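You operate a simulated robot arm through the tools that you are given. There is no shell and no other tool.

Carry out the task below with a simulated robot arm. There is one attempt and no reset: what you move stays moved.

JOB
Close the reader down: rack its tube, switch off, wipe the white tile.
Fine: the tube goes into the step rack pocket with the number shown; wipe the extract stain with the yellow pad and put it back; the other tubes stay; dry hands at switches and plugs; spill a teaspoon at most. What is to be rubbed or washed off counts as gone when no trace of it is left.

Only the result counts: the job must be done as asked and must still hold three seconds after the hand-in. Knocking over, shifting, dropping, spilling or breaking anything else fails it.

ROBOT AND FRAMES
A 7-joint arm with a three-finger gripper, fixed in place. Base frame: the origin is at the foot of the arm, x ahead of it, y to its left, z up; the work surface is at about z = 90. Lengths are in cm, angles in degrees, forces in N, time in s.
Its first joint turns from -166.0 to 166.0 degrees. Payload 2.69 kg.
The TCP is the grasp point between the finger pads, 2.9 cm short of the fingertips. In the tool frame z runs along the fingers and y along their closing line. Largest opening 12 cm; the body of the gripper starts 7.8 cm behind the TCP.
Orientation is that of the tool frame in the base frame, as a unit quaternion [x, y, z, w]. With the fingers straight down and closing along the base's y, the tool's x points along the base's -x, its y along +y and its z along -z.

CONTROLS
- The arm moves only by the tool play_rows. Its argument "motion" is a list that holds one entry, the list of rows, each a list of 7 numbers: the gripper command, from -1 (fully open) to 1 (shut), values between in proportion, then the shift along the tool's x, y, z in cm, then the turn, a rotation vector about the tool's x, y, z in degrees. In form: [[[gripper, dx, dy, dz, ax, ay, az], ...]]. A call has 1 to 20 rows; each row shifts and turns the commanded pose from where the row before left it, along the tool's axes as they then stand. Each row takes 0.2 s and may step no farther than 5 cm and 8.6 degrees from the row before; otherwise, or with a gripper value out of range, the whole call is refused. A pose out of reach is approached as far as the arm can. The call stops where the force on the tool passes 40 N (or 10 N more than at its start, if that is more) or the arm is blocked; 0.2 s more then pass. The fingers move at their own pace and stop on an object; they squeeze with about 42 N. The grip force told is the motor's: it shows also when the fingers shut on nothing. Time passes only in rows, and 0.2 s behind the last, so rows that do not move let the fingers close. It gives the time, the measured TCP pose, the force on the tool (base axes), the opening and the grip force at its end, in the units of the frame above (readings bear some noise), with the torque about the TCP (base axes, N m) and any sound that the robot's microphone picked up.
- Cameras (640 x 400 px; columns grow to the right, rows downward): "scene" is fixed at [40.14, -64.98, 166.39]; the picture's right is [0.89, -0.45, 0.00], its down [-0.32, -0.63, -0.71] and it looks along [0.32, 0.63, -0.71] (base axes); focal length 351 px, centre (320, 200). "wrist" rides on the gripper at [6.3, 0, -10.4] in the tool frame; the picture's right is [0.00, 1.00, 0.00], its down [-0.83, 0.00, -0.56] and it looks along [-0.56, 0.00, 0.83] (tool axes); focal length 275 px, centre (320, 200). There is no depth. A picture from a camera that has moved, and an enlarged one, comes with that camera's place and axes in the base frame and with its lens.
- snapshot(camera): a new picture of that camera. It takes no simulated time.
- move_column(by): slides the trunk up (or, below 0, down) by that many cm; the arm rides with it, the base frame stays. It gives what a move gives, with no picture.
- inspect(camera, box): a new picture of the part [left, top, right, bottom] of that camera's present view, enlarged. It takes no simulated time.
- sign_off(): hands the job in; it is judged then, once.

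Nothing tells you positions but the pictures and the camera data. Unless the task says otherwise, let go and move clear before handing in.

The tools are called after "Request:" as name(argument=value, ...) on one line, values as JSON. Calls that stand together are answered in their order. play_rows: Moves the arm, as the interface text tells. Its arguments: {"type":"object","properties":{"motion":{"type":"array","items":{"type":"array","items":{"type":"array","items":{"type":"number"}}}}},"required":["motion"]} The other tools are called the same way: move_column (by) slides the trunk up or down; snapshot (camera) takes a picture; inspect (camera, box) takes an enlarged picture of a part of a camera's view; sign_off () hands the job in.

At the start:

```text
time: 0.0
tcp_pos: [57.47, -11.44, 124.1]
orientation: [0.0, 1.0, 0.001, 0.0]
contact_force: [-0.5, 0.8, -0.5]
ft_torque: [-0.03, 0.0, 0.01]
finger_gap: 11.98
gripper_force: 0.0
trunk travel left (down, up): [-42.5, 16.1]
```

scene: 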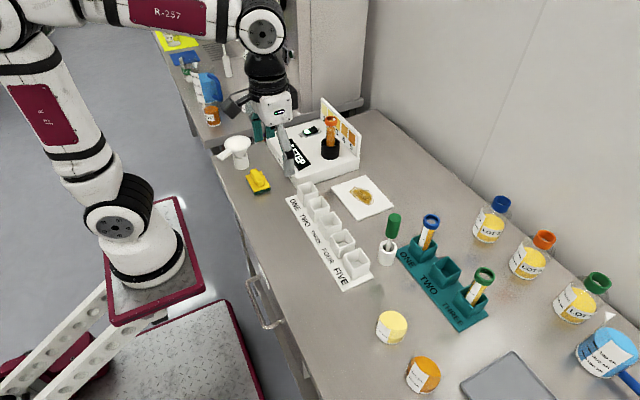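
wrist: 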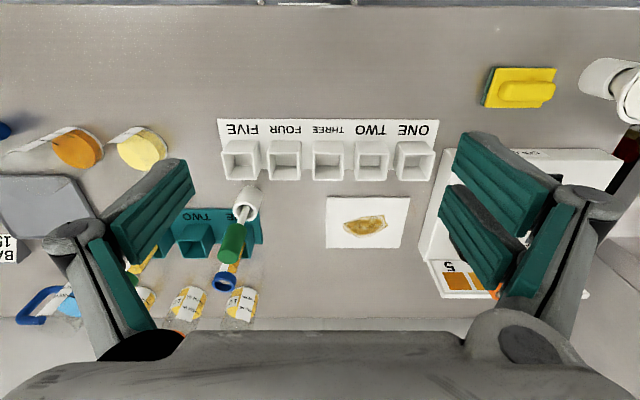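

I see a workbench with a white reader holding an orange-capped tube, a white five-pocket step rack, a stained white tile, a yellow pad and a teal rack with other tubes. I'll look closer before moving anything.

Request:
inspect(camera="scene", box=[210, 80, 390, 200])

Request:
inspect(camera="scene", box=[270, 170, 430, 300])

Request:
inspect(camera="wrist", box=[400, 50, 640, 320])

Request:
inspect(camera="scene", box=[265, 90, 365, 180])

```text
3.33 times, centred on (300, 140) of scene
camera zoom: at [40.14, -64.98, 166.39], right [0.89, -0.45, 0.0], down [-0.32, -0.63, -0.71], along [0.32, 0.63, -0.71], focal length 1170 px, centre (387, 400)
```

zoom: 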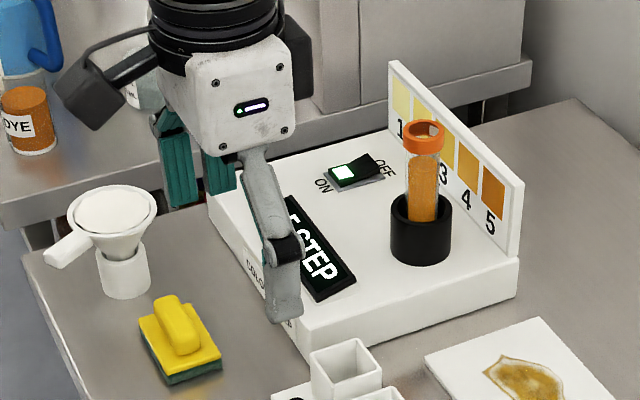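

```text
3.08 times, centred on (350, 235) of scene
camera zoom: at [40.14, -64.98, 166.39], right [0.89, -0.45, 0.0], down [-0.32, -0.63, -0.71], along [0.32, 0.63, -0.71], focal length 1080 px, centre (228, 92)
```

zoom: 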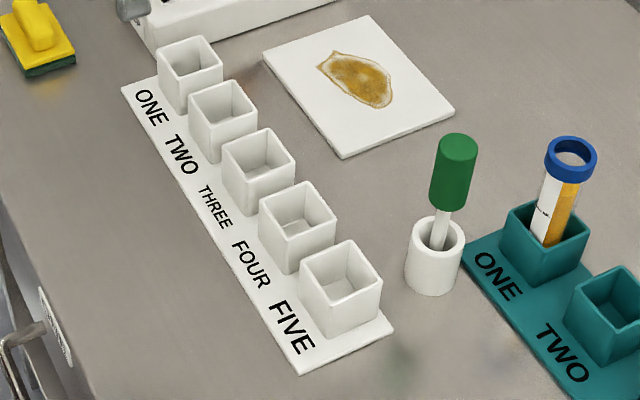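

```text
1.48 times, centred on (520, 185) of wrist
camera zoom: at [51.14, -11.42, 134.55], right [0.0, 1.0, 0.0], down [0.83, 0.0, 0.56], along [0.56, 0.0, -0.83], focal length 408 px, centre (24, 222)
```

zoom: 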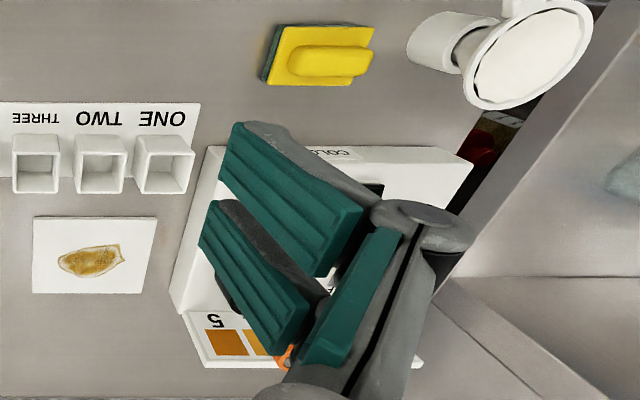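

```text
4.44 times, centred on (315, 135) of scene
camera zoom: at [40.14, -64.98, 166.39], right [0.89, -0.45, 0.0], down [-0.32, -0.63, -0.71], along [0.32, 0.63, -0.71], focal length 1560 px, centre (342, 489)
```

zoom: 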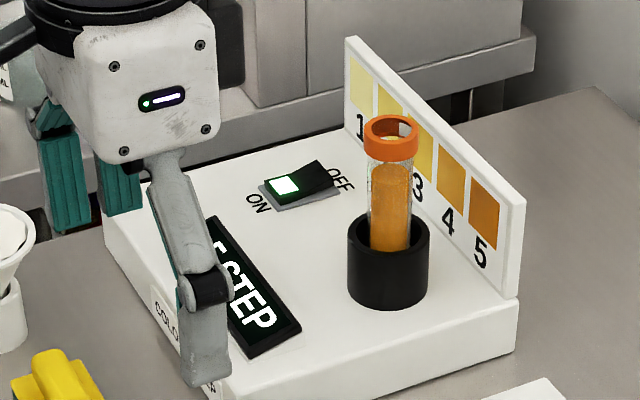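

The reader's display is partly hidden by the gripper. I'll slide the arm left (+y), staying high, so the wrist camera looks onto the reader and its display.

Request:
play_rows(motion=[[[-1, 0, 4, 0, 0, 0, 0], [-1, 0, 4, 0, 0, 0, 0], [-1, 0, 4, 0, 0, 0, 0], [-1, 0, 4, 0, 0, 0, 0], [-1, 0, 4, 0, 0, 0, 0], [-1, 0, 4, 0, 0, 0, 0], [-1, 0, 4, 0, 0, 0, 0], [-1, 0, 4, 0, 0, 0, 0], [-1, 0, 0, 0, 0, 0, 0]]])

Request:
snapshot(camera="scene")

Request:
snapshot(camera="wrist")

```text
time: 2.0
tcp_pos: [57.53, 20.64, 124.15]
orientation: [0.0, 1.0, 0.0, -0.001]
contact_force: [0.1, 0.2, 0.0]
ft_torque: [0.0, 0.02, -0.01]
finger_gap: 12.0
gripper_force: 0.0
trunk travel left (down, up): [-42.5, 16.1]
```

```text
taken
```

scene: 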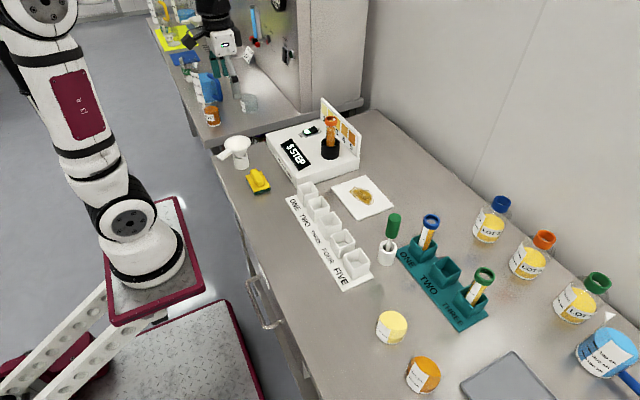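

```text
taken
camera wrist: at [51.09, 20.55, 134.61], right [0.0, 1.0, 0.0], down [0.83, 0.0, 0.56], along [0.56, 0.0, -0.83], focal length 275 px, centre (320, 200)
```

wrist: 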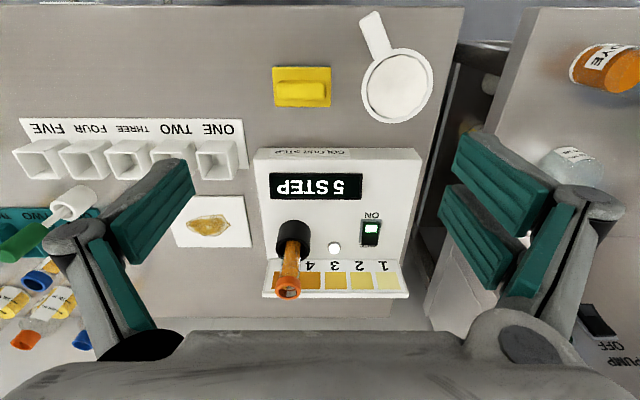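

Request:
inspect(camera="scene", box=[260, 90, 370, 190])

Request:
inspect(camera="wrist", box=[240, 130, 440, 310])

Request:
inspect(camera="scene", box=[210, 125, 310, 205])

Request:
inspect(camera="wrist", box=[0, 90, 260, 260])

```text
4.00 times, centred on (315, 140) of scene
camera zoom: at [40.14, -64.98, 166.39], right [0.89, -0.45, 0.0], down [-0.32, -0.63, -0.71], along [0.32, 0.63, -0.71], focal length 1404 px, centre (340, 440)
```

zoom: 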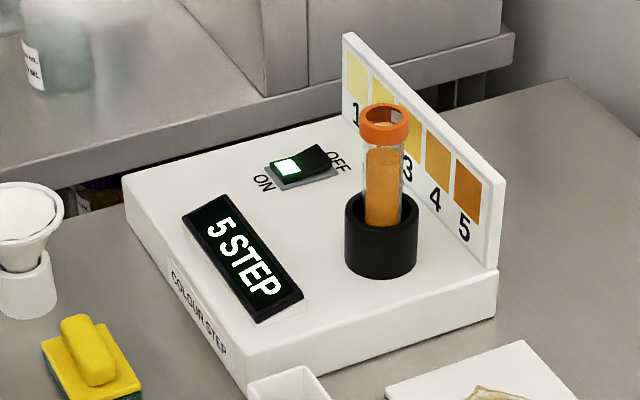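

```text
2.22 times, centred on (340, 220) of wrist
camera zoom: at [51.09, 20.55, 134.61], right [0.0, 1.0, 0.0], down [0.83, 0.0, 0.56], along [0.56, 0.0, -0.83], focal length 612 px, centre (276, 156)
```

zoom: 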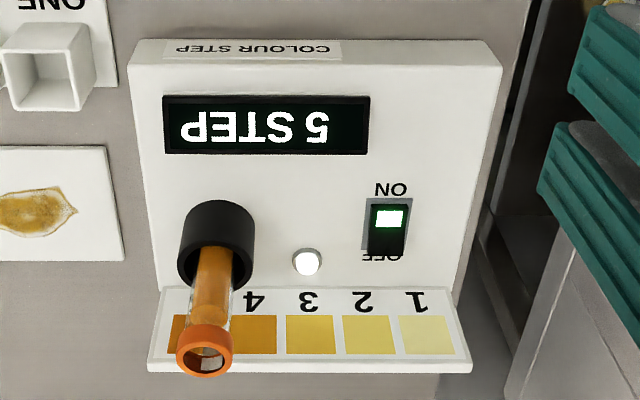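

```text
5.00 times, centred on (260, 165) of scene
camera zoom: at [40.14, -64.98, 166.39], right [0.89, -0.45, 0.0], down [-0.32, -0.63, -0.71], along [0.32, 0.63, -0.71], focal length 1755 px, centre (620, 375)
```

zoom: 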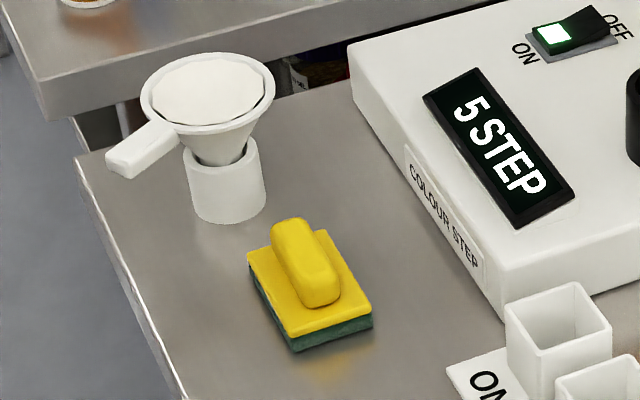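

```text
2.35 times, centred on (130, 175) of wrist
camera zoom: at [51.09, 20.55, 134.61], right [0.0, 1.0, 0.0], down [0.83, 0.0, 0.56], along [0.56, 0.0, -0.83], focal length 648 px, centre (767, 259)
```

zoom: 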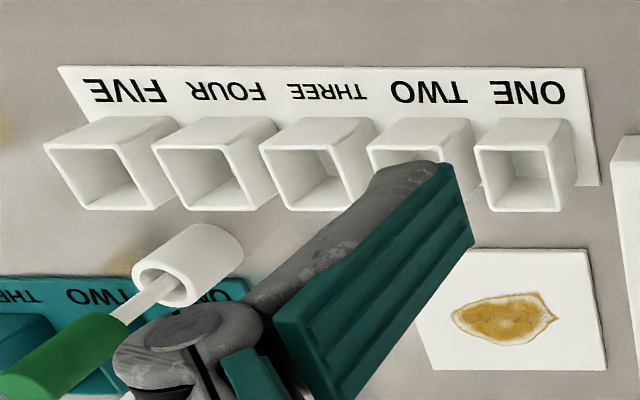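

The display reads "5 STEP", so the tube goes in pocket FIVE. I take the tube axis to be at about (85.1, 15.8) with its top at z≈108.5, and the rocker's OFF end at about (86, 30, 96). Next I'll move above the tube at height and check alignment with the wrist camera.

Request:
play_rows(motion=[[[-1, -2.76, -0.484, 0, 0, 0, 0], [-1, -2.76, -0.484, 0, 0, 0, 0], [-1, -2.76, -0.484, 0, 0, 0, 0], [-1, -2.76, -0.484, 0, 0, 0, 0], [-1, -2.76, -0.484, 0, 0, 0, 0], [-1, -2.76, -0.484, 0, 0, 0, 0], [-1, -2.76, -0.484, 0, 0, 0, 0], [-1, -2.76, -0.484, 0, 0, 0, 0], [-1, -2.76, -0.484, 0, 0, 0, 0], [-1, -2.76, -0.484, 0, 0, 0, 0], [-1, 0, 0, 0, 0, 0, 0]]])

Request:
snapshot(camera="scene")

Request:
snapshot(camera="wrist")

```text
time: 4.4
tcp_pos: [85.32, 15.96, 123.95]
orientation: [0.0, 1.0, -0.001, 0.0]
contact_force: [0.4, -0.2, -0.3]
ft_torque: [-0.01, 0.02, -0.04]
finger_gap: 12.0
gripper_force: 0.1
trunk travel left (down, up): [-42.5, 16.1]
```

```text
taken
```

scene: 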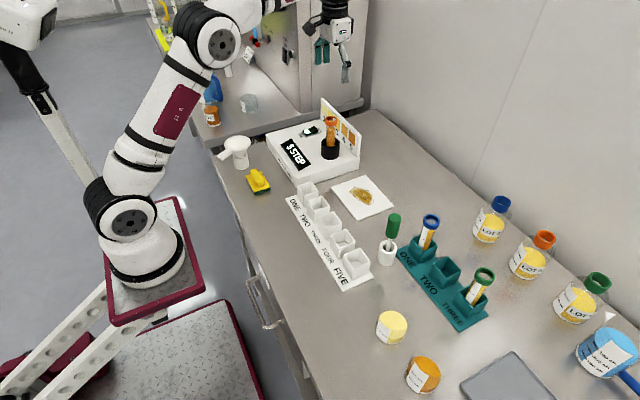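

```text
taken
camera wrist: at [78.87, 15.86, 134.45], right [-0.01, 1.0, 0.0], down [0.83, 0.0, 0.56], along [0.56, 0.0, -0.83], focal length 275 px, centre (320, 200)
```

wrist: 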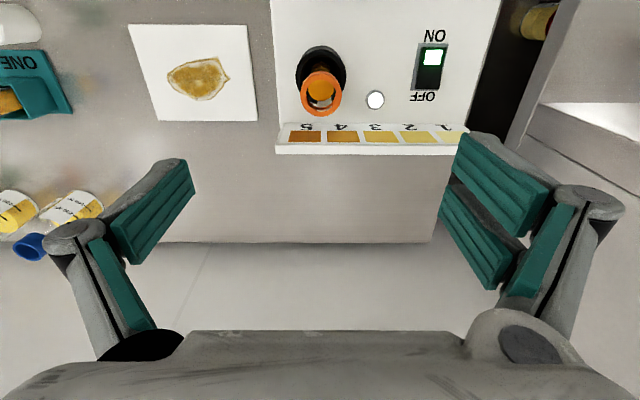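

Request:
inspect(camera="wrist", box=[260, 20, 480, 160])

Request:
inspect(camera="wrist", box=[110, 10, 270, 130])

```text
2.86 times, centred on (370, 90) of wrist
camera zoom: at [78.87, 15.86, 134.45], right [-0.01, 1.0, 0.0], down [0.83, 0.0, 0.56], along [0.56, 0.0, -0.83], focal length 786 px, centre (177, 514)
```

zoom: 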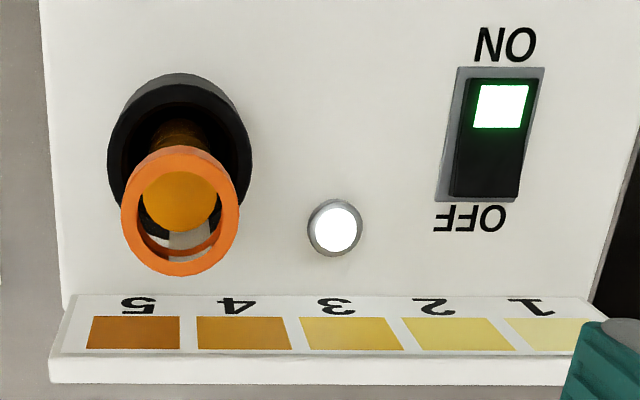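

```text
3.33 times, centred on (190, 70) of wrist
camera zoom: at [78.87, 15.86, 134.45], right [-0.01, 1.0, 0.0], down [0.83, 0.0, 0.56], along [0.56, 0.0, -0.83], focal length 918 px, centre (753, 633)
```

zoom: 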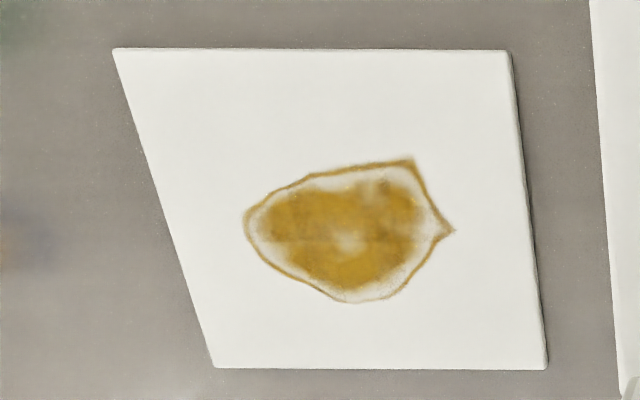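

The tube is centred between the fingers at about (84.95, 15.95). I'll descend so the pads straddle the orange collar, then close gently.

Request:
play_rows(motion=[[[-1, 0.3, 0, 2, 0, 0, 0], [-1, 0, 0, 2.5, 0, 0, 0], [-1, 0, 0, 2.5, 0, 0, 0], [-1, 0, 0, 2.5, 0, 0, 0], [-1, 0, 0, 2.5, 0, 0, 0], [-1, 0, 0, 2, 0, 0, 0], [-1, 0, 0, 1.5, 0, 0, 0], [-1, 0, 0, 1.0, 0, 0, 0], [-1, 0, 0, 0, 0, 0, 0]]])

Request:
snapshot(camera="wrist")

Request:
inspect(camera="scene", box=[270, 60, 400, 170])

```text
time: 6.4
tcp_pos: [84.96, 16.04, 107.52]
orientation: [0.0, 1.0, 0.0, 0.001]
contact_force: [-0.3, -0.3, 0.7]
ft_torque: [-0.01, 0.0, -0.01]
finger_gap: 12.01
gripper_force: 0.0
trunk travel left (down, up): [-42.5, 16.1]
```

```text
taken
camera wrist: at [78.49, 15.91, 118.04], right [0.0, 1.0, 0.0], down [0.83, 0.0, 0.56], along [0.56, 0.0, -0.83], focal length 275 px, centre (320, 200)
```

wrist: 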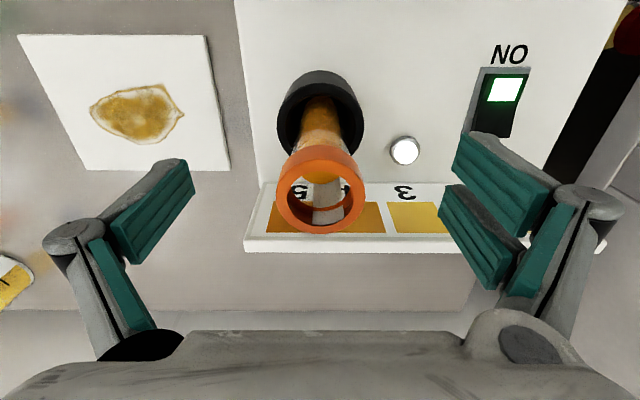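

```text
3.64 times, centred on (335, 115) of scene
camera zoom: at [40.14, -64.98, 166.39], right [0.89, -0.45, 0.0], down [-0.32, -0.63, -0.71], along [0.32, 0.63, -0.71], focal length 1277 px, centre (266, 509)
```

zoom: 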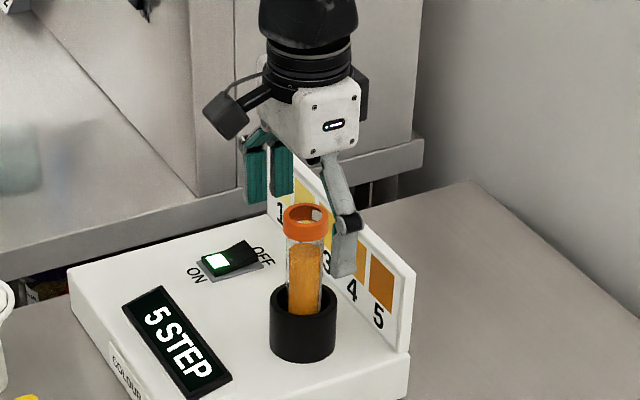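

Request:
play_rows(motion=[[[0.2, 0, -0.08, 0.2, 0, 0, 0], [0.2, 0, 0, 0, 0, 0, 0], [0.3, 0, 0, 0, 0, 0, 0], [0.35, 0, 0, 0, 0, 0, 0], [0.4, 0, 0, 0, 0, 0, 0], [1, 0, 0, 0, 0, 0, 0], [1, 0, 0, 0, 0, 0, 0], [1, 0, 0, 0, 0, 0, 0]]])

Request:
snapshot(camera="wrist")

Request:
inspect(camera="scene", box=[270, 60, 400, 170])

```text
time: 8.2
tcp_pos: [84.85, 15.73, 107.26]
orientation: [0.0, 1.0, 0.0, 0.0]
contact_force: [0.6, 0.1, -0.2]
ft_torque: [0.02, 0.01, -0.01]
finger_gap: 3.45
gripper_force: 41.9
trunk travel left (down, up): [-42.5, 16.1]
```

```text
taken
camera wrist: at [78.43, 15.72, 117.81], right [0.0, 1.0, 0.0], down [0.83, 0.0, 0.56], along [0.56, 0.0, -0.83], focal length 275 px, centre (320, 200)
```

wrist: 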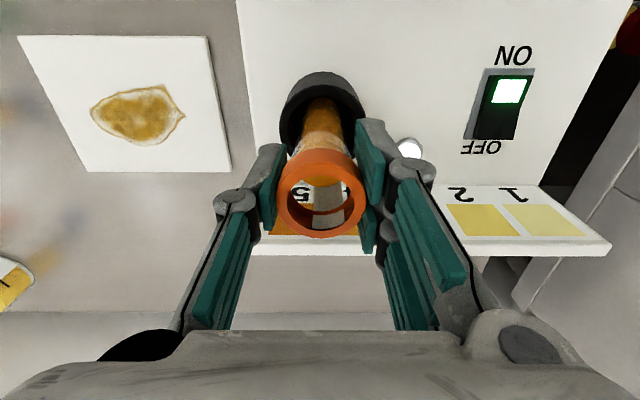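

```text
3.64 times, centred on (335, 115) of scene
camera zoom: at [40.14, -64.98, 166.39], right [0.89, -0.45, 0.0], down [-0.32, -0.63, -0.71], along [0.32, 0.63, -0.71], focal length 1277 px, centre (266, 509)
```

zoom: 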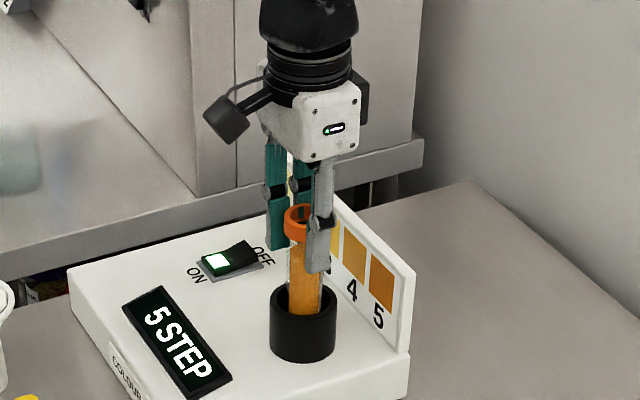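

The tube is gripped at its collar (gap 3.45). I'll lift it slowly straight up.

Request:
play_rows(motion=[[[1, 0, 0, -0.4, 0, 0, 0], [1, 0, 0, -0.6, 0, 0, 0], [1, 0, 0, -0.8, 0, 0, 0], [1, 0, 0, -0.8, 0, 0, 0], [1, 0, 0, -0.8, 0, 0, 0], [1, 0, 0, -0.8, 0, 0, 0], [1, 0, 0, -0.8, 0, 0, 0], [1, 0, 0, -0.8, 0, 0, 0], [1, 0, 0, -0.8, 0, 0, 0], [1, 0, 0, -0.6, 0, 0, 0], [1, 0, 0, -0.4, 0, 0, 0], [1, 0, 0, 0, 0, 0, 0]]])

Request:
inspect(camera="scene", box=[270, 40, 400, 170])

Request:
snapshot(camera="wrist")

```text
time: 10.8
tcp_pos: [84.89, 15.8, 115.07]
orientation: [-0.001, 1.0, 0.001, 0.0]
contact_force: [0.4, -0.6, -0.1]
ft_torque: [-0.03, 0.01, 0.03]
finger_gap: 3.4
gripper_force: 42.0
trunk travel left (down, up): [-42.5, 16.1]
```

```text
3.08 times, centred on (335, 105) of scene
camera zoom: at [40.14, -64.98, 166.39], right [0.89, -0.45, 0.0], down [-0.32, -0.63, -0.71], along [0.32, 0.63, -0.71], focal length 1080 px, centre (274, 492)
```

zoom: 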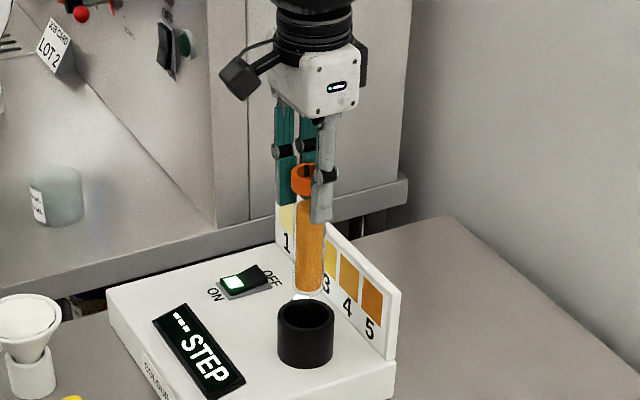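

```text
taken
camera wrist: at [78.5, 15.65, 125.53], right [0.0, 1.0, 0.0], down [0.83, 0.0, 0.56], along [0.56, 0.0, -0.83], focal length 275 px, centre (320, 200)
```

wrist: 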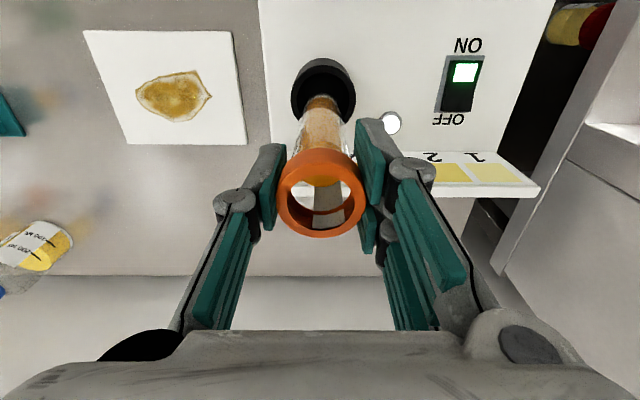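

The display reset to dashes, so the tube was read out and is free. Now I'll carry it upright and smoothly toward pocket FIVE at about (70.3, -24.2), stopping short to check alignment.

Request:
play_rows(motion=[[[1, 0.17, -0.47, 0, 0, 0, 0], [1, 0.34, -0.94, 0, 0, 0, 0], [1, 0.51, -1.41, 0, 0, 0, 0], [1, 0.69, -1.88, 0, 0, 0, 0], [1, 0.69, -1.88, 0, 0, 0, 0], [1, 0.69, -1.88, 0, 0, 0, 0], [1, 0.69, -1.88, 0, 0, 0, 0], [1, 0.69, -1.88, 0, 0, 0, 0], [1, 0.69, -1.88, 0, 0, 0, 0], [1, 0.69, -1.88, 0, 0, 0, 0], [1, 0.69, -1.88, 0, 0, 0, 0], [1, 0.69, -1.88, 0, 0, 0, 0], [1, 0.69, -1.88, 0, 0, 0, 0], [1, 0.69, -1.88, 0, 0, 0, 0], [1, 0.69, -1.88, 0, 0, 0, 0], [1, 0.69, -1.88, 0, 0, 0, 0], [1, 0.51, -1.41, 0, 0, 0, 0], [1, 0.34, -0.94, 0, 0, 0, 0], [1, 0.17, -0.47, 0, 0, 0, 0], [1, 0, 0, 0, 0, 0, 0]]])

Request:
snapshot(camera="scene")

Request:
snapshot(camera="wrist")

Request:
inspect(camera="scene", box=[270, 80, 420, 300])

```text
time: 15.0
tcp_pos: [73.83, -14.29, 114.98]
orientation: [0.0, 1.0, 0.0, 0.0]
contact_force: [-0.3, -0.5, -0.2]
ft_torque: [0.03, 0.01, 0.0]
finger_gap: 3.42
gripper_force: 41.6
trunk travel left (down, up): [-42.5, 16.1]
```

```text
taken
```

scene: 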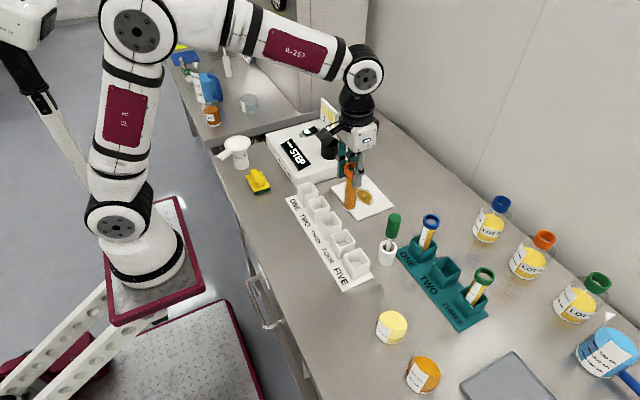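

```text
taken
camera wrist: at [67.48, -14.46, 125.49], right [0.0, 1.0, 0.0], down [0.83, 0.0, 0.56], along [0.56, 0.0, -0.83], focal length 275 px, centre (320, 200)
```

wrist: 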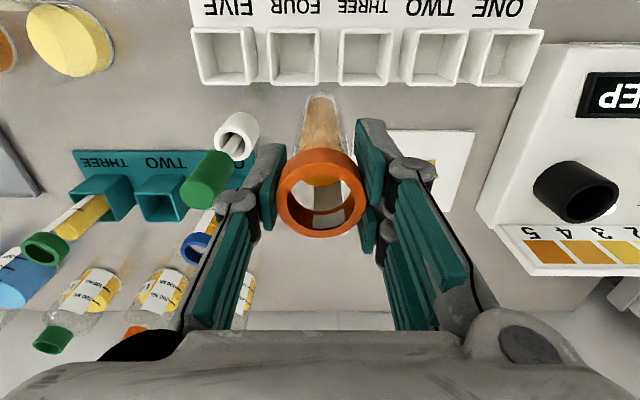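

```text
1.82 times, centred on (345, 190) of scene
camera zoom: at [40.14, -64.98, 166.39], right [0.89, -0.45, 0.0], down [-0.32, -0.63, -0.71], along [0.32, 0.63, -0.71], focal length 638 px, centre (274, 218)
```

zoom: 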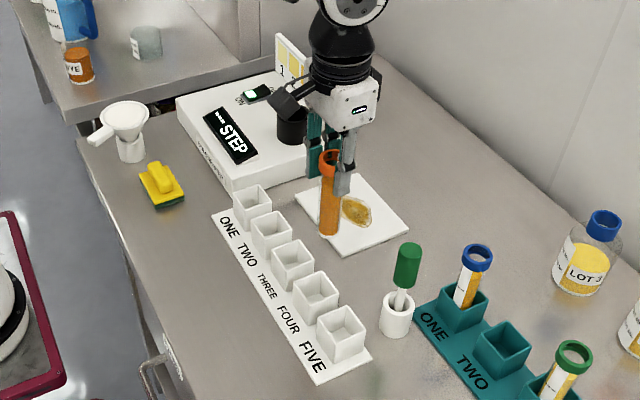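

Request:
inspect(camera="wrist", box=[160, 0, 340, 112])

Request:
inspect(camera="scene", box=[310, 200, 420, 300])

```text
3.56 times, centred on (250, 56) of wrist
camera zoom: at [67.48, -14.46, 125.49], right [0.0, 1.0, 0.0], down [0.83, 0.0, 0.56], along [0.56, 0.0, -0.83], focal length 979 px, centre (569, 712)
```

zoom: 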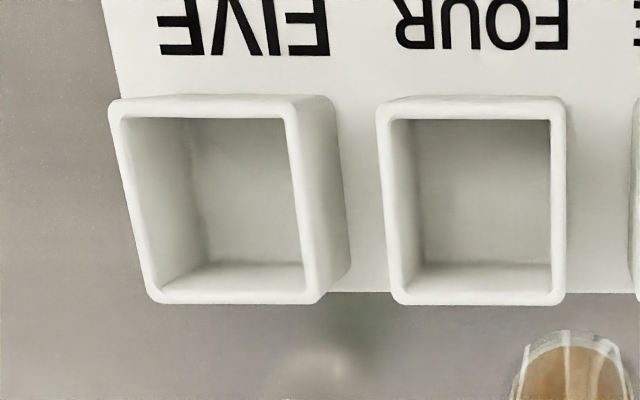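

```text
4.00 times, centred on (365, 250) of scene
camera zoom: at [40.14, -64.98, 166.39], right [0.89, -0.45, 0.0], down [-0.32, -0.63, -0.71], along [0.32, 0.63, -0.71], focal length 1404 px, centre (140, 0)
```

zoom: 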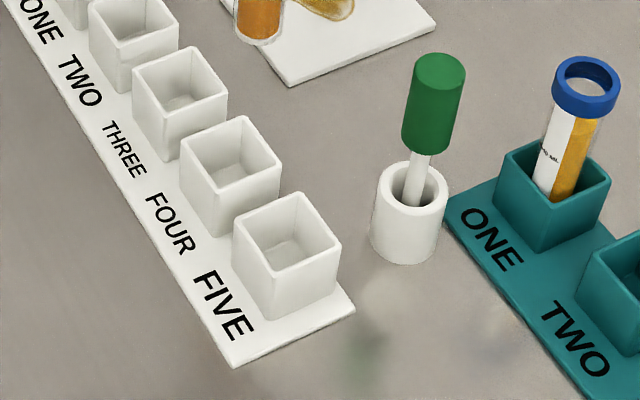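

Pocket FIVE's rim centres at about (70.85, -24.1, 95.5), with an opening of about 4.1 cm, and the tube hangs vertical. I'll move above the pocket and check before lowering.

Request:
play_rows(motion=[[[1, 0.2, -0.66, 0, 0, 0, 0], [1, 0.4, -1.32, 0, 0, 0, 0], [1, 0.59, -1.97, 0, 0, 0, 0], [1, 0.6, -1.97, 0, 0, 0, 0], [1, 0.59, -1.97, 0, 0, 0, 0], [1, 0.4, -1.3, 0, 0, 0, 0], [1, 0.2, -0.66, 0, 0, 0, 0], [1, 0, 0, 0, 0, 0, 0]]])

Request:
snapshot(camera="wrist")

Request:
inspect(camera="scene", box=[290, 130, 440, 300])

```text
time: 16.8
tcp_pos: [70.82, -23.95, 114.96]
orientation: [0.001, 1.0, 0.0, 0.0]
contact_force: [0.3, -0.1, -1.0]
ft_torque: [0.0, 0.0, 0.0]
finger_gap: 3.37
gripper_force: 41.2
trunk travel left (down, up): [-42.5, 16.1]
```

```text
taken
camera wrist: at [64.4, -24.03, 125.44], right [0.0, 1.0, 0.0], down [0.83, 0.0, 0.56], along [0.56, 0.0, -0.83], focal length 275 px, centre (320, 200)
```

wrist: 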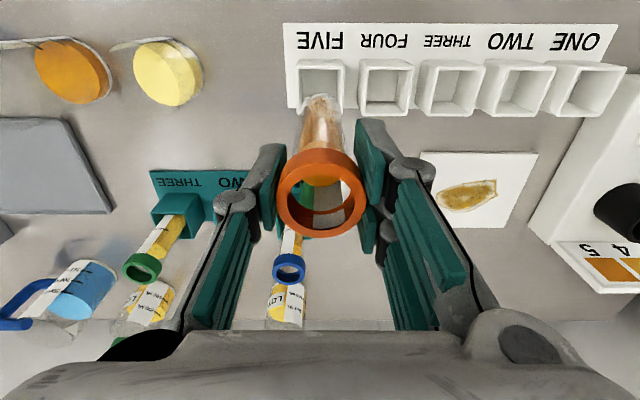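

```text
2.35 times, centred on (365, 215) of scene
camera zoom: at [40.14, -64.98, 166.39], right [0.89, -0.45, 0.0], down [-0.32, -0.63, -0.71], along [0.32, 0.63, -0.71], focal length 826 px, centre (214, 165)
```

zoom: 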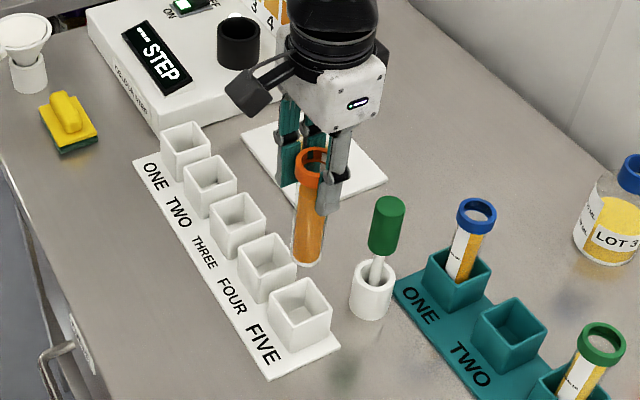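

Request:
play_rows(motion=[[[1, 0, -0.1, 0.5, 0, 0, 0], [1, 0, 0, 1, 0, 0, 0], [1, 0, 0, 1, 0, 0, 0], [1, 0, 0, 1, 0, 0, 0], [1, 0, 0, 1, 0, 0, 0], [1, 0, 0, 1, 0, 0, 0], [1, 0, 0, 0.7, 0, 0, 0], [1, 0, 0, 0.5, 0, 0, 0], [1, 0, 0, 0, 0, 0, 0]]])

Request:
snapshot(camera="wrist")

Request:
inspect(camera="scene", box=[310, 170, 420, 300])

```text
time: 18.8
tcp_pos: [70.94, -24.34, 108.33]
orientation: [0.0, 1.0, 0.0, 0.0]
contact_force: [-0.7, 0.0, -0.6]
ft_torque: [0.03, 0.01, -0.01]
finger_gap: 3.38
gripper_force: 41.7
trunk travel left (down, up): [-42.5, 16.1]
```

```text
taken
camera wrist: at [64.53, -24.35, 118.84], right [0.0, 1.0, 0.0], down [0.83, 0.0, 0.56], along [0.56, 0.0, -0.83], focal length 275 px, centre (320, 200)
```

wrist: 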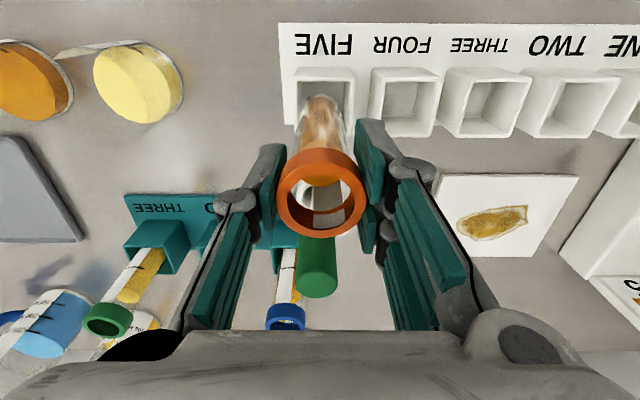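

```text
3.08 times, centred on (365, 235) of scene
camera zoom: at [40.14, -64.98, 166.39], right [0.89, -0.45, 0.0], down [-0.32, -0.63, -0.71], along [0.32, 0.63, -0.71], focal length 1080 px, centre (182, 92)
```

zoom: 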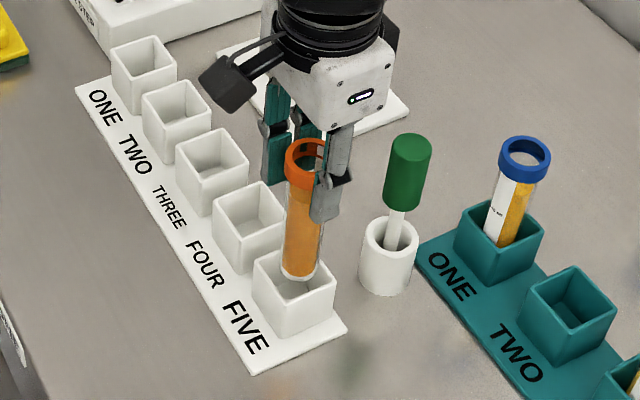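

Request:
inspect(camera="scene", box=[330, 215, 390, 275])

Request:
inspect(camera="wrist", box=[270, 50, 370, 150])

```text
6.67 times, centred on (360, 245) of scene
camera zoom: at [40.14, -64.98, 166.39], right [0.89, -0.45, 0.0], down [-0.32, -0.63, -0.71], along [0.32, 0.63, -0.71], focal length 2340 px, centre (53, -100)
```

zoom: 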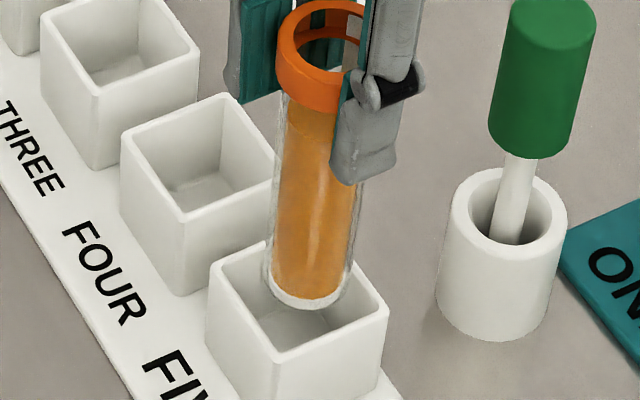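

```text
4.00 times, centred on (320, 100) of wrist
camera zoom: at [64.53, -24.35, 118.84], right [0.0, 1.0, 0.0], down [0.83, 0.0, 0.56], along [0.56, 0.0, -0.83], focal length 1101 px, centre (320, 600)
```

zoom: 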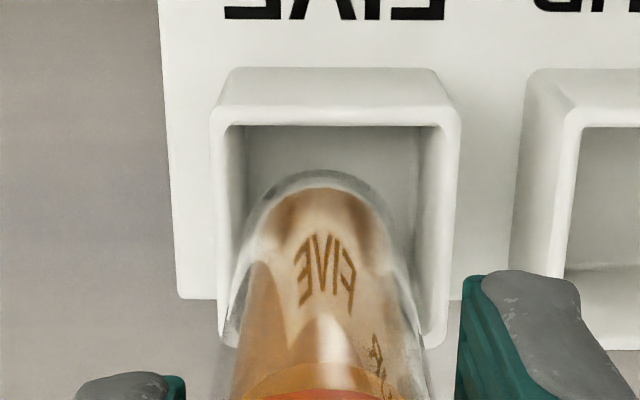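

The tube bottom is just above the rim and sits about 0.4 cm too far toward -y. I'll correct that and lower it into the pocket.

Request:
play_rows(motion=[[[1, 0, 0.2, 0, 0, 0, 0], [1, 0, 0.2, 0, 0, 0, 0], [1, 0, 0, 0, 0, 0, 0], [1, 0, 0, 0.5, 0, 0, 0], [1, 0, 0, 0.7, 0, 0, 0], [1, 0, 0, 0.6, 0, 0, 0], [1, 0, 0, 0, 0, 0, 0]]])

Request:
inspect(camera="scene", box=[330, 215, 390, 275])

Request:
inspect(camera="wrist", box=[270, 50, 370, 150])

```text
time: 20.4
tcp_pos: [70.97, -23.78, 106.57]
orientation: [0.0, 1.0, 0.0, 0.001]
contact_force: [-0.3, -0.7, 0.1]
ft_torque: [0.04, 0.0, -0.02]
finger_gap: 3.4
gripper_force: 42.0
trunk travel left (down, up): [-42.5, 16.1]
```

```text
6.67 times, centred on (360, 245) of scene
camera zoom: at [40.14, -64.98, 166.39], right [0.89, -0.45, 0.0], down [-0.32, -0.63, -0.71], along [0.32, 0.63, -0.71], focal length 2340 px, centre (53, -100)
```

zoom: 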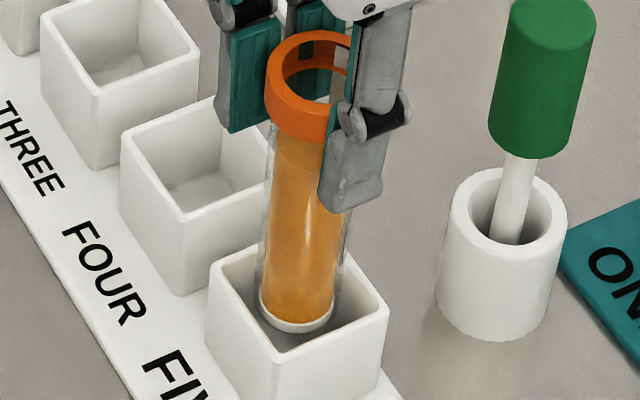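

```text
4.00 times, centred on (320, 100) of wrist
camera zoom: at [64.46, -24.0, 116.95], right [0.0, 1.0, 0.0], down [0.83, 0.0, 0.56], along [0.56, 0.0, -0.83], focal length 1101 px, centre (320, 600)
```

zoom: 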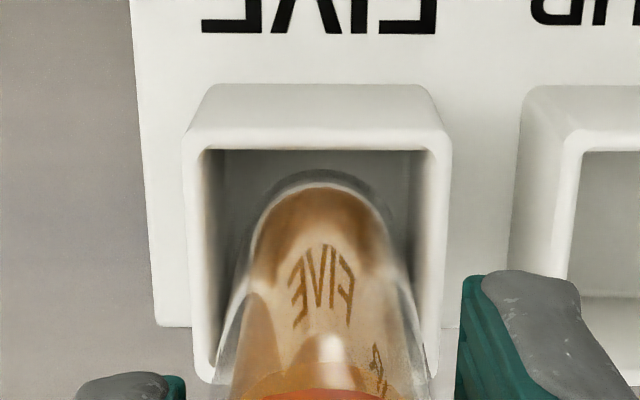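

Request:
play_rows(motion=[[[1, 0, 0, 0.5, 0, 0, 0], [1, 0, 0, 0.5, 0, 0, 0], [1, 0, 0, 0.5, 0, 0, 0], [1, 0, 0, 0.5, 0, 0, 0], [1, 0, 0, 0.4, 0, 0, 0], [1, 0, 0, 0, 0, 0, 0]]])

Request:
inspect(camera="scene", box=[330, 215, 390, 275])

```text
time: 21.8
tcp_pos: [70.75, -24.07, 104.15]
orientation: [0.0, 1.0, 0.0, 0.0]
contact_force: [-0.2, 0.3, -0.3]
ft_torque: [-0.02, -0.03, -0.01]
finger_gap: 3.41
gripper_force: 42.0
trunk travel left (down, up): [-42.5, 16.1]
```

```text
6.67 times, centred on (360, 245) of scene
camera zoom: at [40.14, -64.98, 166.39], right [0.89, -0.45, 0.0], down [-0.32, -0.63, -0.71], along [0.32, 0.63, -0.71], focal length 2340 px, centre (53, -100)
```

zoom: 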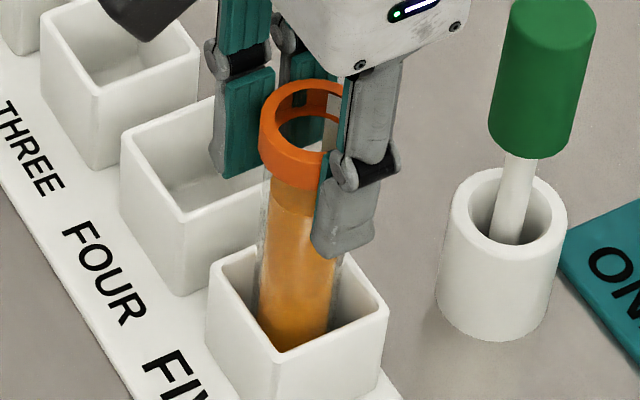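

Request:
play_rows(motion=[[[1, 0, 0, 0.3, 0, 0, 0], [1, 0, 0, 0.3, 0, 0, 0], [1, 0, 0, 0, 0, 0, 0]]])

```text
time: 22.6
tcp_pos: [70.82, -23.87, 103.31]
orientation: [0.0, 1.0, 0.0, 0.0]
contact_force: [0.3, 0.0, -0.3]
ft_torque: [-0.02, -0.01, -0.04]
finger_gap: 3.43
gripper_force: 42.0
trunk travel left (down, up): [-42.5, 16.1]
```

Request:
play_rows(motion=[[[1, 0, 0, 0.2, 0, 0, 0], [1, 0, 0, 0.2, 0, 0, 0], [1, 0, 0, 0, 0, 0, 0]]])

```text
time: 23.4
tcp_pos: [70.89, -23.87, 103.08]
orientation: [0.0, 1.0, 0.0, 0.0]
contact_force: [-0.5, -0.2, -1.4]
ft_torque: [0.02, -0.01, 0.0]
finger_gap: 3.41
gripper_force: 41.7
trunk travel left (down, up): [-42.5, 16.1]
```

Request:
play_rows(motion=[[[1, 0, 0, 0.15, 0, 0, 0], [1, 0, 0, 0.15, 0, 0, 0], [1, 0, 0, 0, 0, 0, 0]]])

Request:
inspect(camera="scene", box=[330, 215, 390, 275])

```text
time: 24.2
tcp_pos: [70.79, -23.83, 103.0]
orientation: [0.0, 1.0, -0.001, 0.001]
contact_force: [0.5, 0.7, 15.1]
ft_torque: [0.13, -0.12, 0.02]
finger_gap: 3.41
gripper_force: 41.7
trunk travel left (down, up): [-42.5, 16.1]
```

```text
6.67 times, centred on (360, 245) of scene
camera zoom: at [40.14, -64.98, 166.39], right [0.89, -0.45, 0.0], down [-0.32, -0.63, -0.71], along [0.32, 0.63, -0.71], focal length 2340 px, centre (53, -100)
```

zoom: 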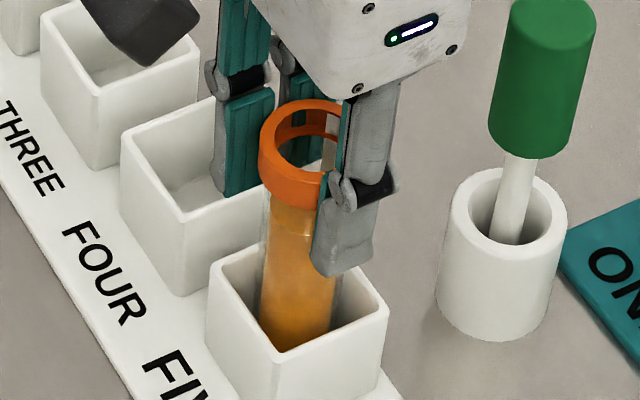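

The tube is seated on the pocket floor (15 N upward). I'll take off the preload, open the fingers gently and rise straight up.

Request:
play_rows(motion=[[[1, 0, 0, -0.25, 0, 0, 0], [1, 0, 0, 0, 0, 0, 0], [0.42, 0, 0, 0, 0, 0, 0], [0.38, 0, 0, 0, 0, 0, 0], [0.32, 0, 0, 0, 0, 0, 0], [0.25, 0, 0, 0, 0, 0, 0], [0.15, 0, 0, 0, 0, 0, 0], [0.0, 0, 0, 0, 0, 0, 0], [0.0, 0, 0, 0, 0, 0, 0]]])

Request:
inspect(camera="scene", box=[330, 215, 390, 275])

Request:
snapshot(camera="wrist")

```text
time: 26.2
tcp_pos: [70.84, -23.88, 103.02]
orientation: [0.0, 1.0, -0.001, 0.0]
contact_force: [-0.2, 0.1, 0.8]
ft_torque: [0.02, 0.0, 0.0]
finger_gap: 5.99
gripper_force: 0.2
trunk travel left (down, up): [-42.5, 16.1]
```

```text
6.67 times, centred on (360, 245) of scene
camera zoom: at [40.14, -64.98, 166.39], right [0.89, -0.45, 0.0], down [-0.32, -0.63, -0.71], along [0.32, 0.63, -0.71], focal length 2340 px, centre (53, -100)
```

zoom: 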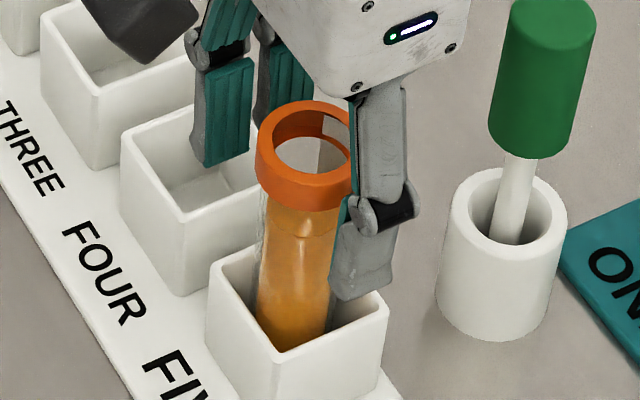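

```text
taken
camera wrist: at [64.41, -23.99, 113.47], right [0.0, 1.0, 0.0], down [0.83, 0.0, 0.56], along [0.56, 0.0, -0.83], focal length 275 px, centre (320, 200)
```

wrist: 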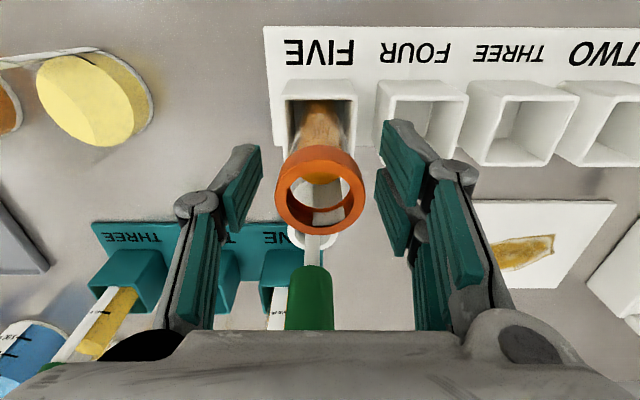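

Request:
play_rows(motion=[[[0, 0, 0, -1, 0, 0, 0], [0, 0, 0, -2, 0, 0, 0], [0, 0, 0, -2.5, 0, 0, 0], [0, 0, 0, -3, 0, 0, 0], [0, 0, 0, -3, 0, 0, 0], [0, 0, 0, -3, 0, 0, 0], [0, 0, 0, -2.5, 0, 0, 0], [0, 0, 0, 0, 0, 0, 0]]])

Request:
inspect(camera="scene", box=[290, 160, 440, 300])

```text
time: 28.0
tcp_pos: [70.62, -23.64, 120.22]
orientation: [0.001, 1.0, 0.001, 0.001]
contact_force: [0.1, -0.4, 0.3]
ft_torque: [0.01, 0.0, -0.01]
finger_gap: 5.99
gripper_force: 0.0
trunk travel left (down, up): [-42.5, 16.1]
```

```text
2.86 times, centred on (365, 230) of scene
camera zoom: at [40.14, -64.98, 166.39], right [0.89, -0.45, 0.0], down [-0.32, -0.63, -0.71], along [0.32, 0.63, -0.71], focal length 1003 px, centre (191, 114)
```

zoom: 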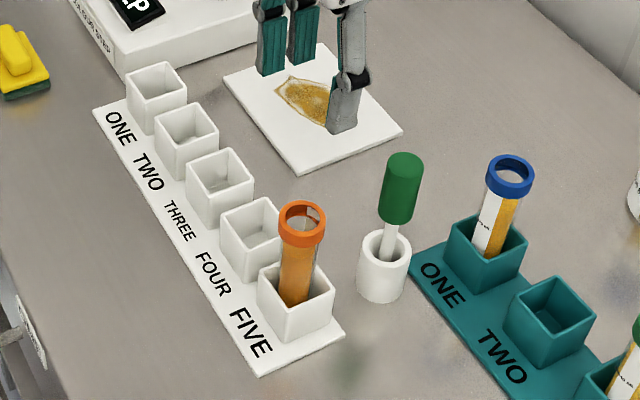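

The tube now stands in pocket FIVE. Next I'll move, with fingers shut and still dry, to above the reader's rocker switch.

Request:
play_rows(motion=[[[0.5, -0.43, 1.5, 0, 0, 0, 0], [1, -0.857, 3, 0, 0, 0, 0], [1, -0.857, 3, 0, 0, 0, 0], [1, -0.857, 3, 0, 0, 0, 0], [1, -0.857, 3, 0, 0, 0, 0], [1, -0.857, 3, 0, 0, 0, 0], [1, -0.857, 3, 0, 0, 0, 0], [1, -0.857, 3, 0, 0, 0, 0], [1, -0.857, 3, 0, 0, 0, 0], [1, -0.857, 3, 0, 0, 0, 0], [1, -0.857, 3, 0, 0, 0, 0], [1, -0.857, 3, 0, 0, 0, 0], [1, -0.857, 3, 0, 0, 0, 0], [1, -0.857, 3, 0, 0, 0, 0], [1, -0.857, 3, 0, 0, 0, 0], [1, -0.857, 3, 0, 0, 0, 0], [1, -0.857, 3, 0, 0, 0, 0], [1, -0.857, 3, 0, 0, 0, 0], [1, -0.43, 1.5, 0, 0, 0, 0], [1, 0, 0, 0, 0, 0, 0]]])

Request:
snapshot(camera="wrist")

Request:
snapshot(camera="scene")

Request:
inspect(camera="wrist", box=[240, 20, 400, 160])

```text
time: 32.2
tcp_pos: [86.29, 30.19, 120.0]
orientation: [0.0, 1.0, 0.0, -0.002]
contact_force: [-0.1, 0.7, -0.1]
ft_torque: [-0.03, -0.01, 0.0]
finger_gap: 0.0
gripper_force: 28.6
trunk travel left (down, up): [-42.5, 16.1]
```

```text
taken
camera wrist: at [80.01, 30.01, 130.45], right [0.0, 1.0, 0.0], down [0.83, 0.0, 0.56], along [0.56, 0.0, -0.83], focal length 275 px, centre (320, 200)
```

wrist: 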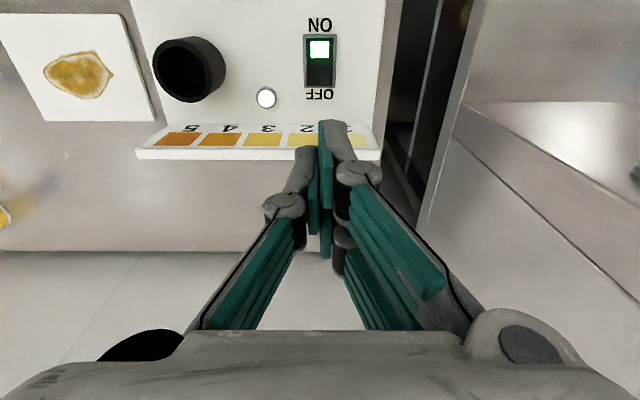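

```text
taken
```

scene: 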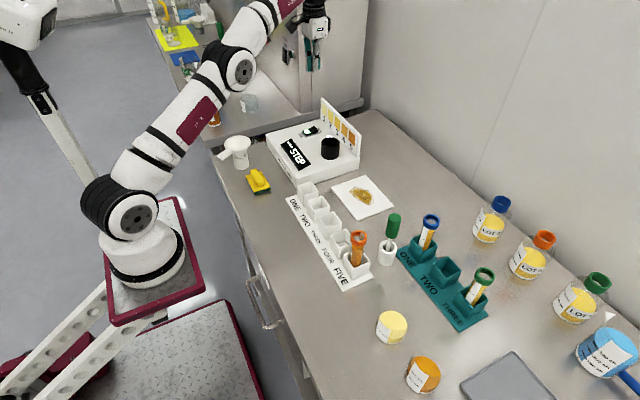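

```text
2.86 times, centred on (320, 90) of wrist
camera zoom: at [80.01, 30.01, 130.45], right [0.0, 1.0, 0.0], down [0.83, 0.0, 0.56], along [0.56, 0.0, -0.83], focal length 786 px, centre (320, 514)
```

zoom: 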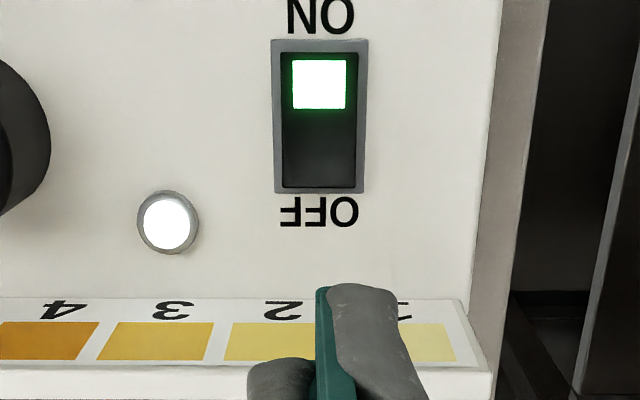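

The rocker is centred at y≈30, spanning x≈82.2–86.9, with the lit ON side nearer the base. I'll come down onto the OFF end at x≈85.9, stopping just above it.

Request:
play_rows(motion=[[[1, 0.3, 0, 1.5, 0, 0, 0], [1, 0, 0, 3, 0, 0, 0], [1, 0, 0, 3, 0, 0, 0], [1, 0, 0, 3, 0, 0, 0], [1, 0, 0, 3, 0, 0, 0], [1, 0, 0, 2.5, 0, 0, 0], [1, 0, 0, 1.5, 0, 0, 0], [1, 0, 0, 1, 0, 0, 0], [1, 0, 0, 0, 0, 0, 0]]])

Request:
inspect(camera="scene", box=[270, 80, 380, 180])

Request:
snapshot(camera="wrist")

```text
time: 34.2
tcp_pos: [85.94, 30.18, 101.45]
orientation: [0.001, 1.0, -0.002, 0.001]
contact_force: [0.1, 0.0, -0.4]
ft_torque: [0.03, -0.02, 0.0]
finger_gap: 0.01
gripper_force: 29.1
trunk travel left (down, up): [-42.5, 16.1]
```

```text
4.00 times, centred on (325, 130) of scene
camera zoom: at [40.14, -64.98, 166.39], right [0.89, -0.45, 0.0], down [-0.32, -0.63, -0.71], along [0.32, 0.63, -0.71], focal length 1404 px, centre (300, 480)
```

zoom: 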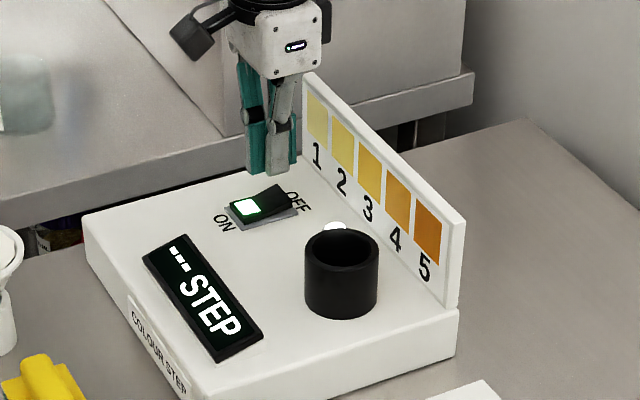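

```text
taken
camera wrist: at [79.55, 30.11, 111.91], right [0.0, 1.0, 0.0], down [0.83, 0.0, 0.56], along [0.56, 0.0, -0.83], focal length 275 px, centre (320, 200)
```

wrist: 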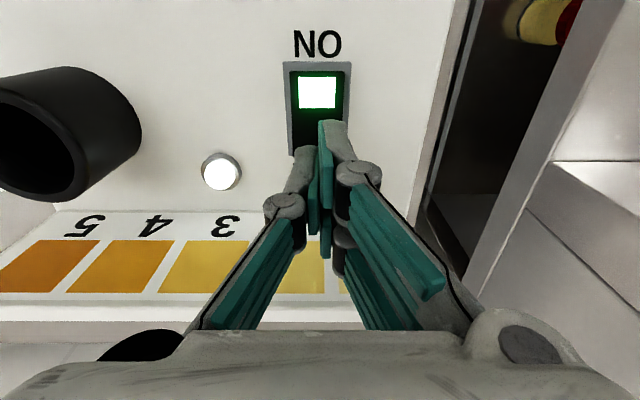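

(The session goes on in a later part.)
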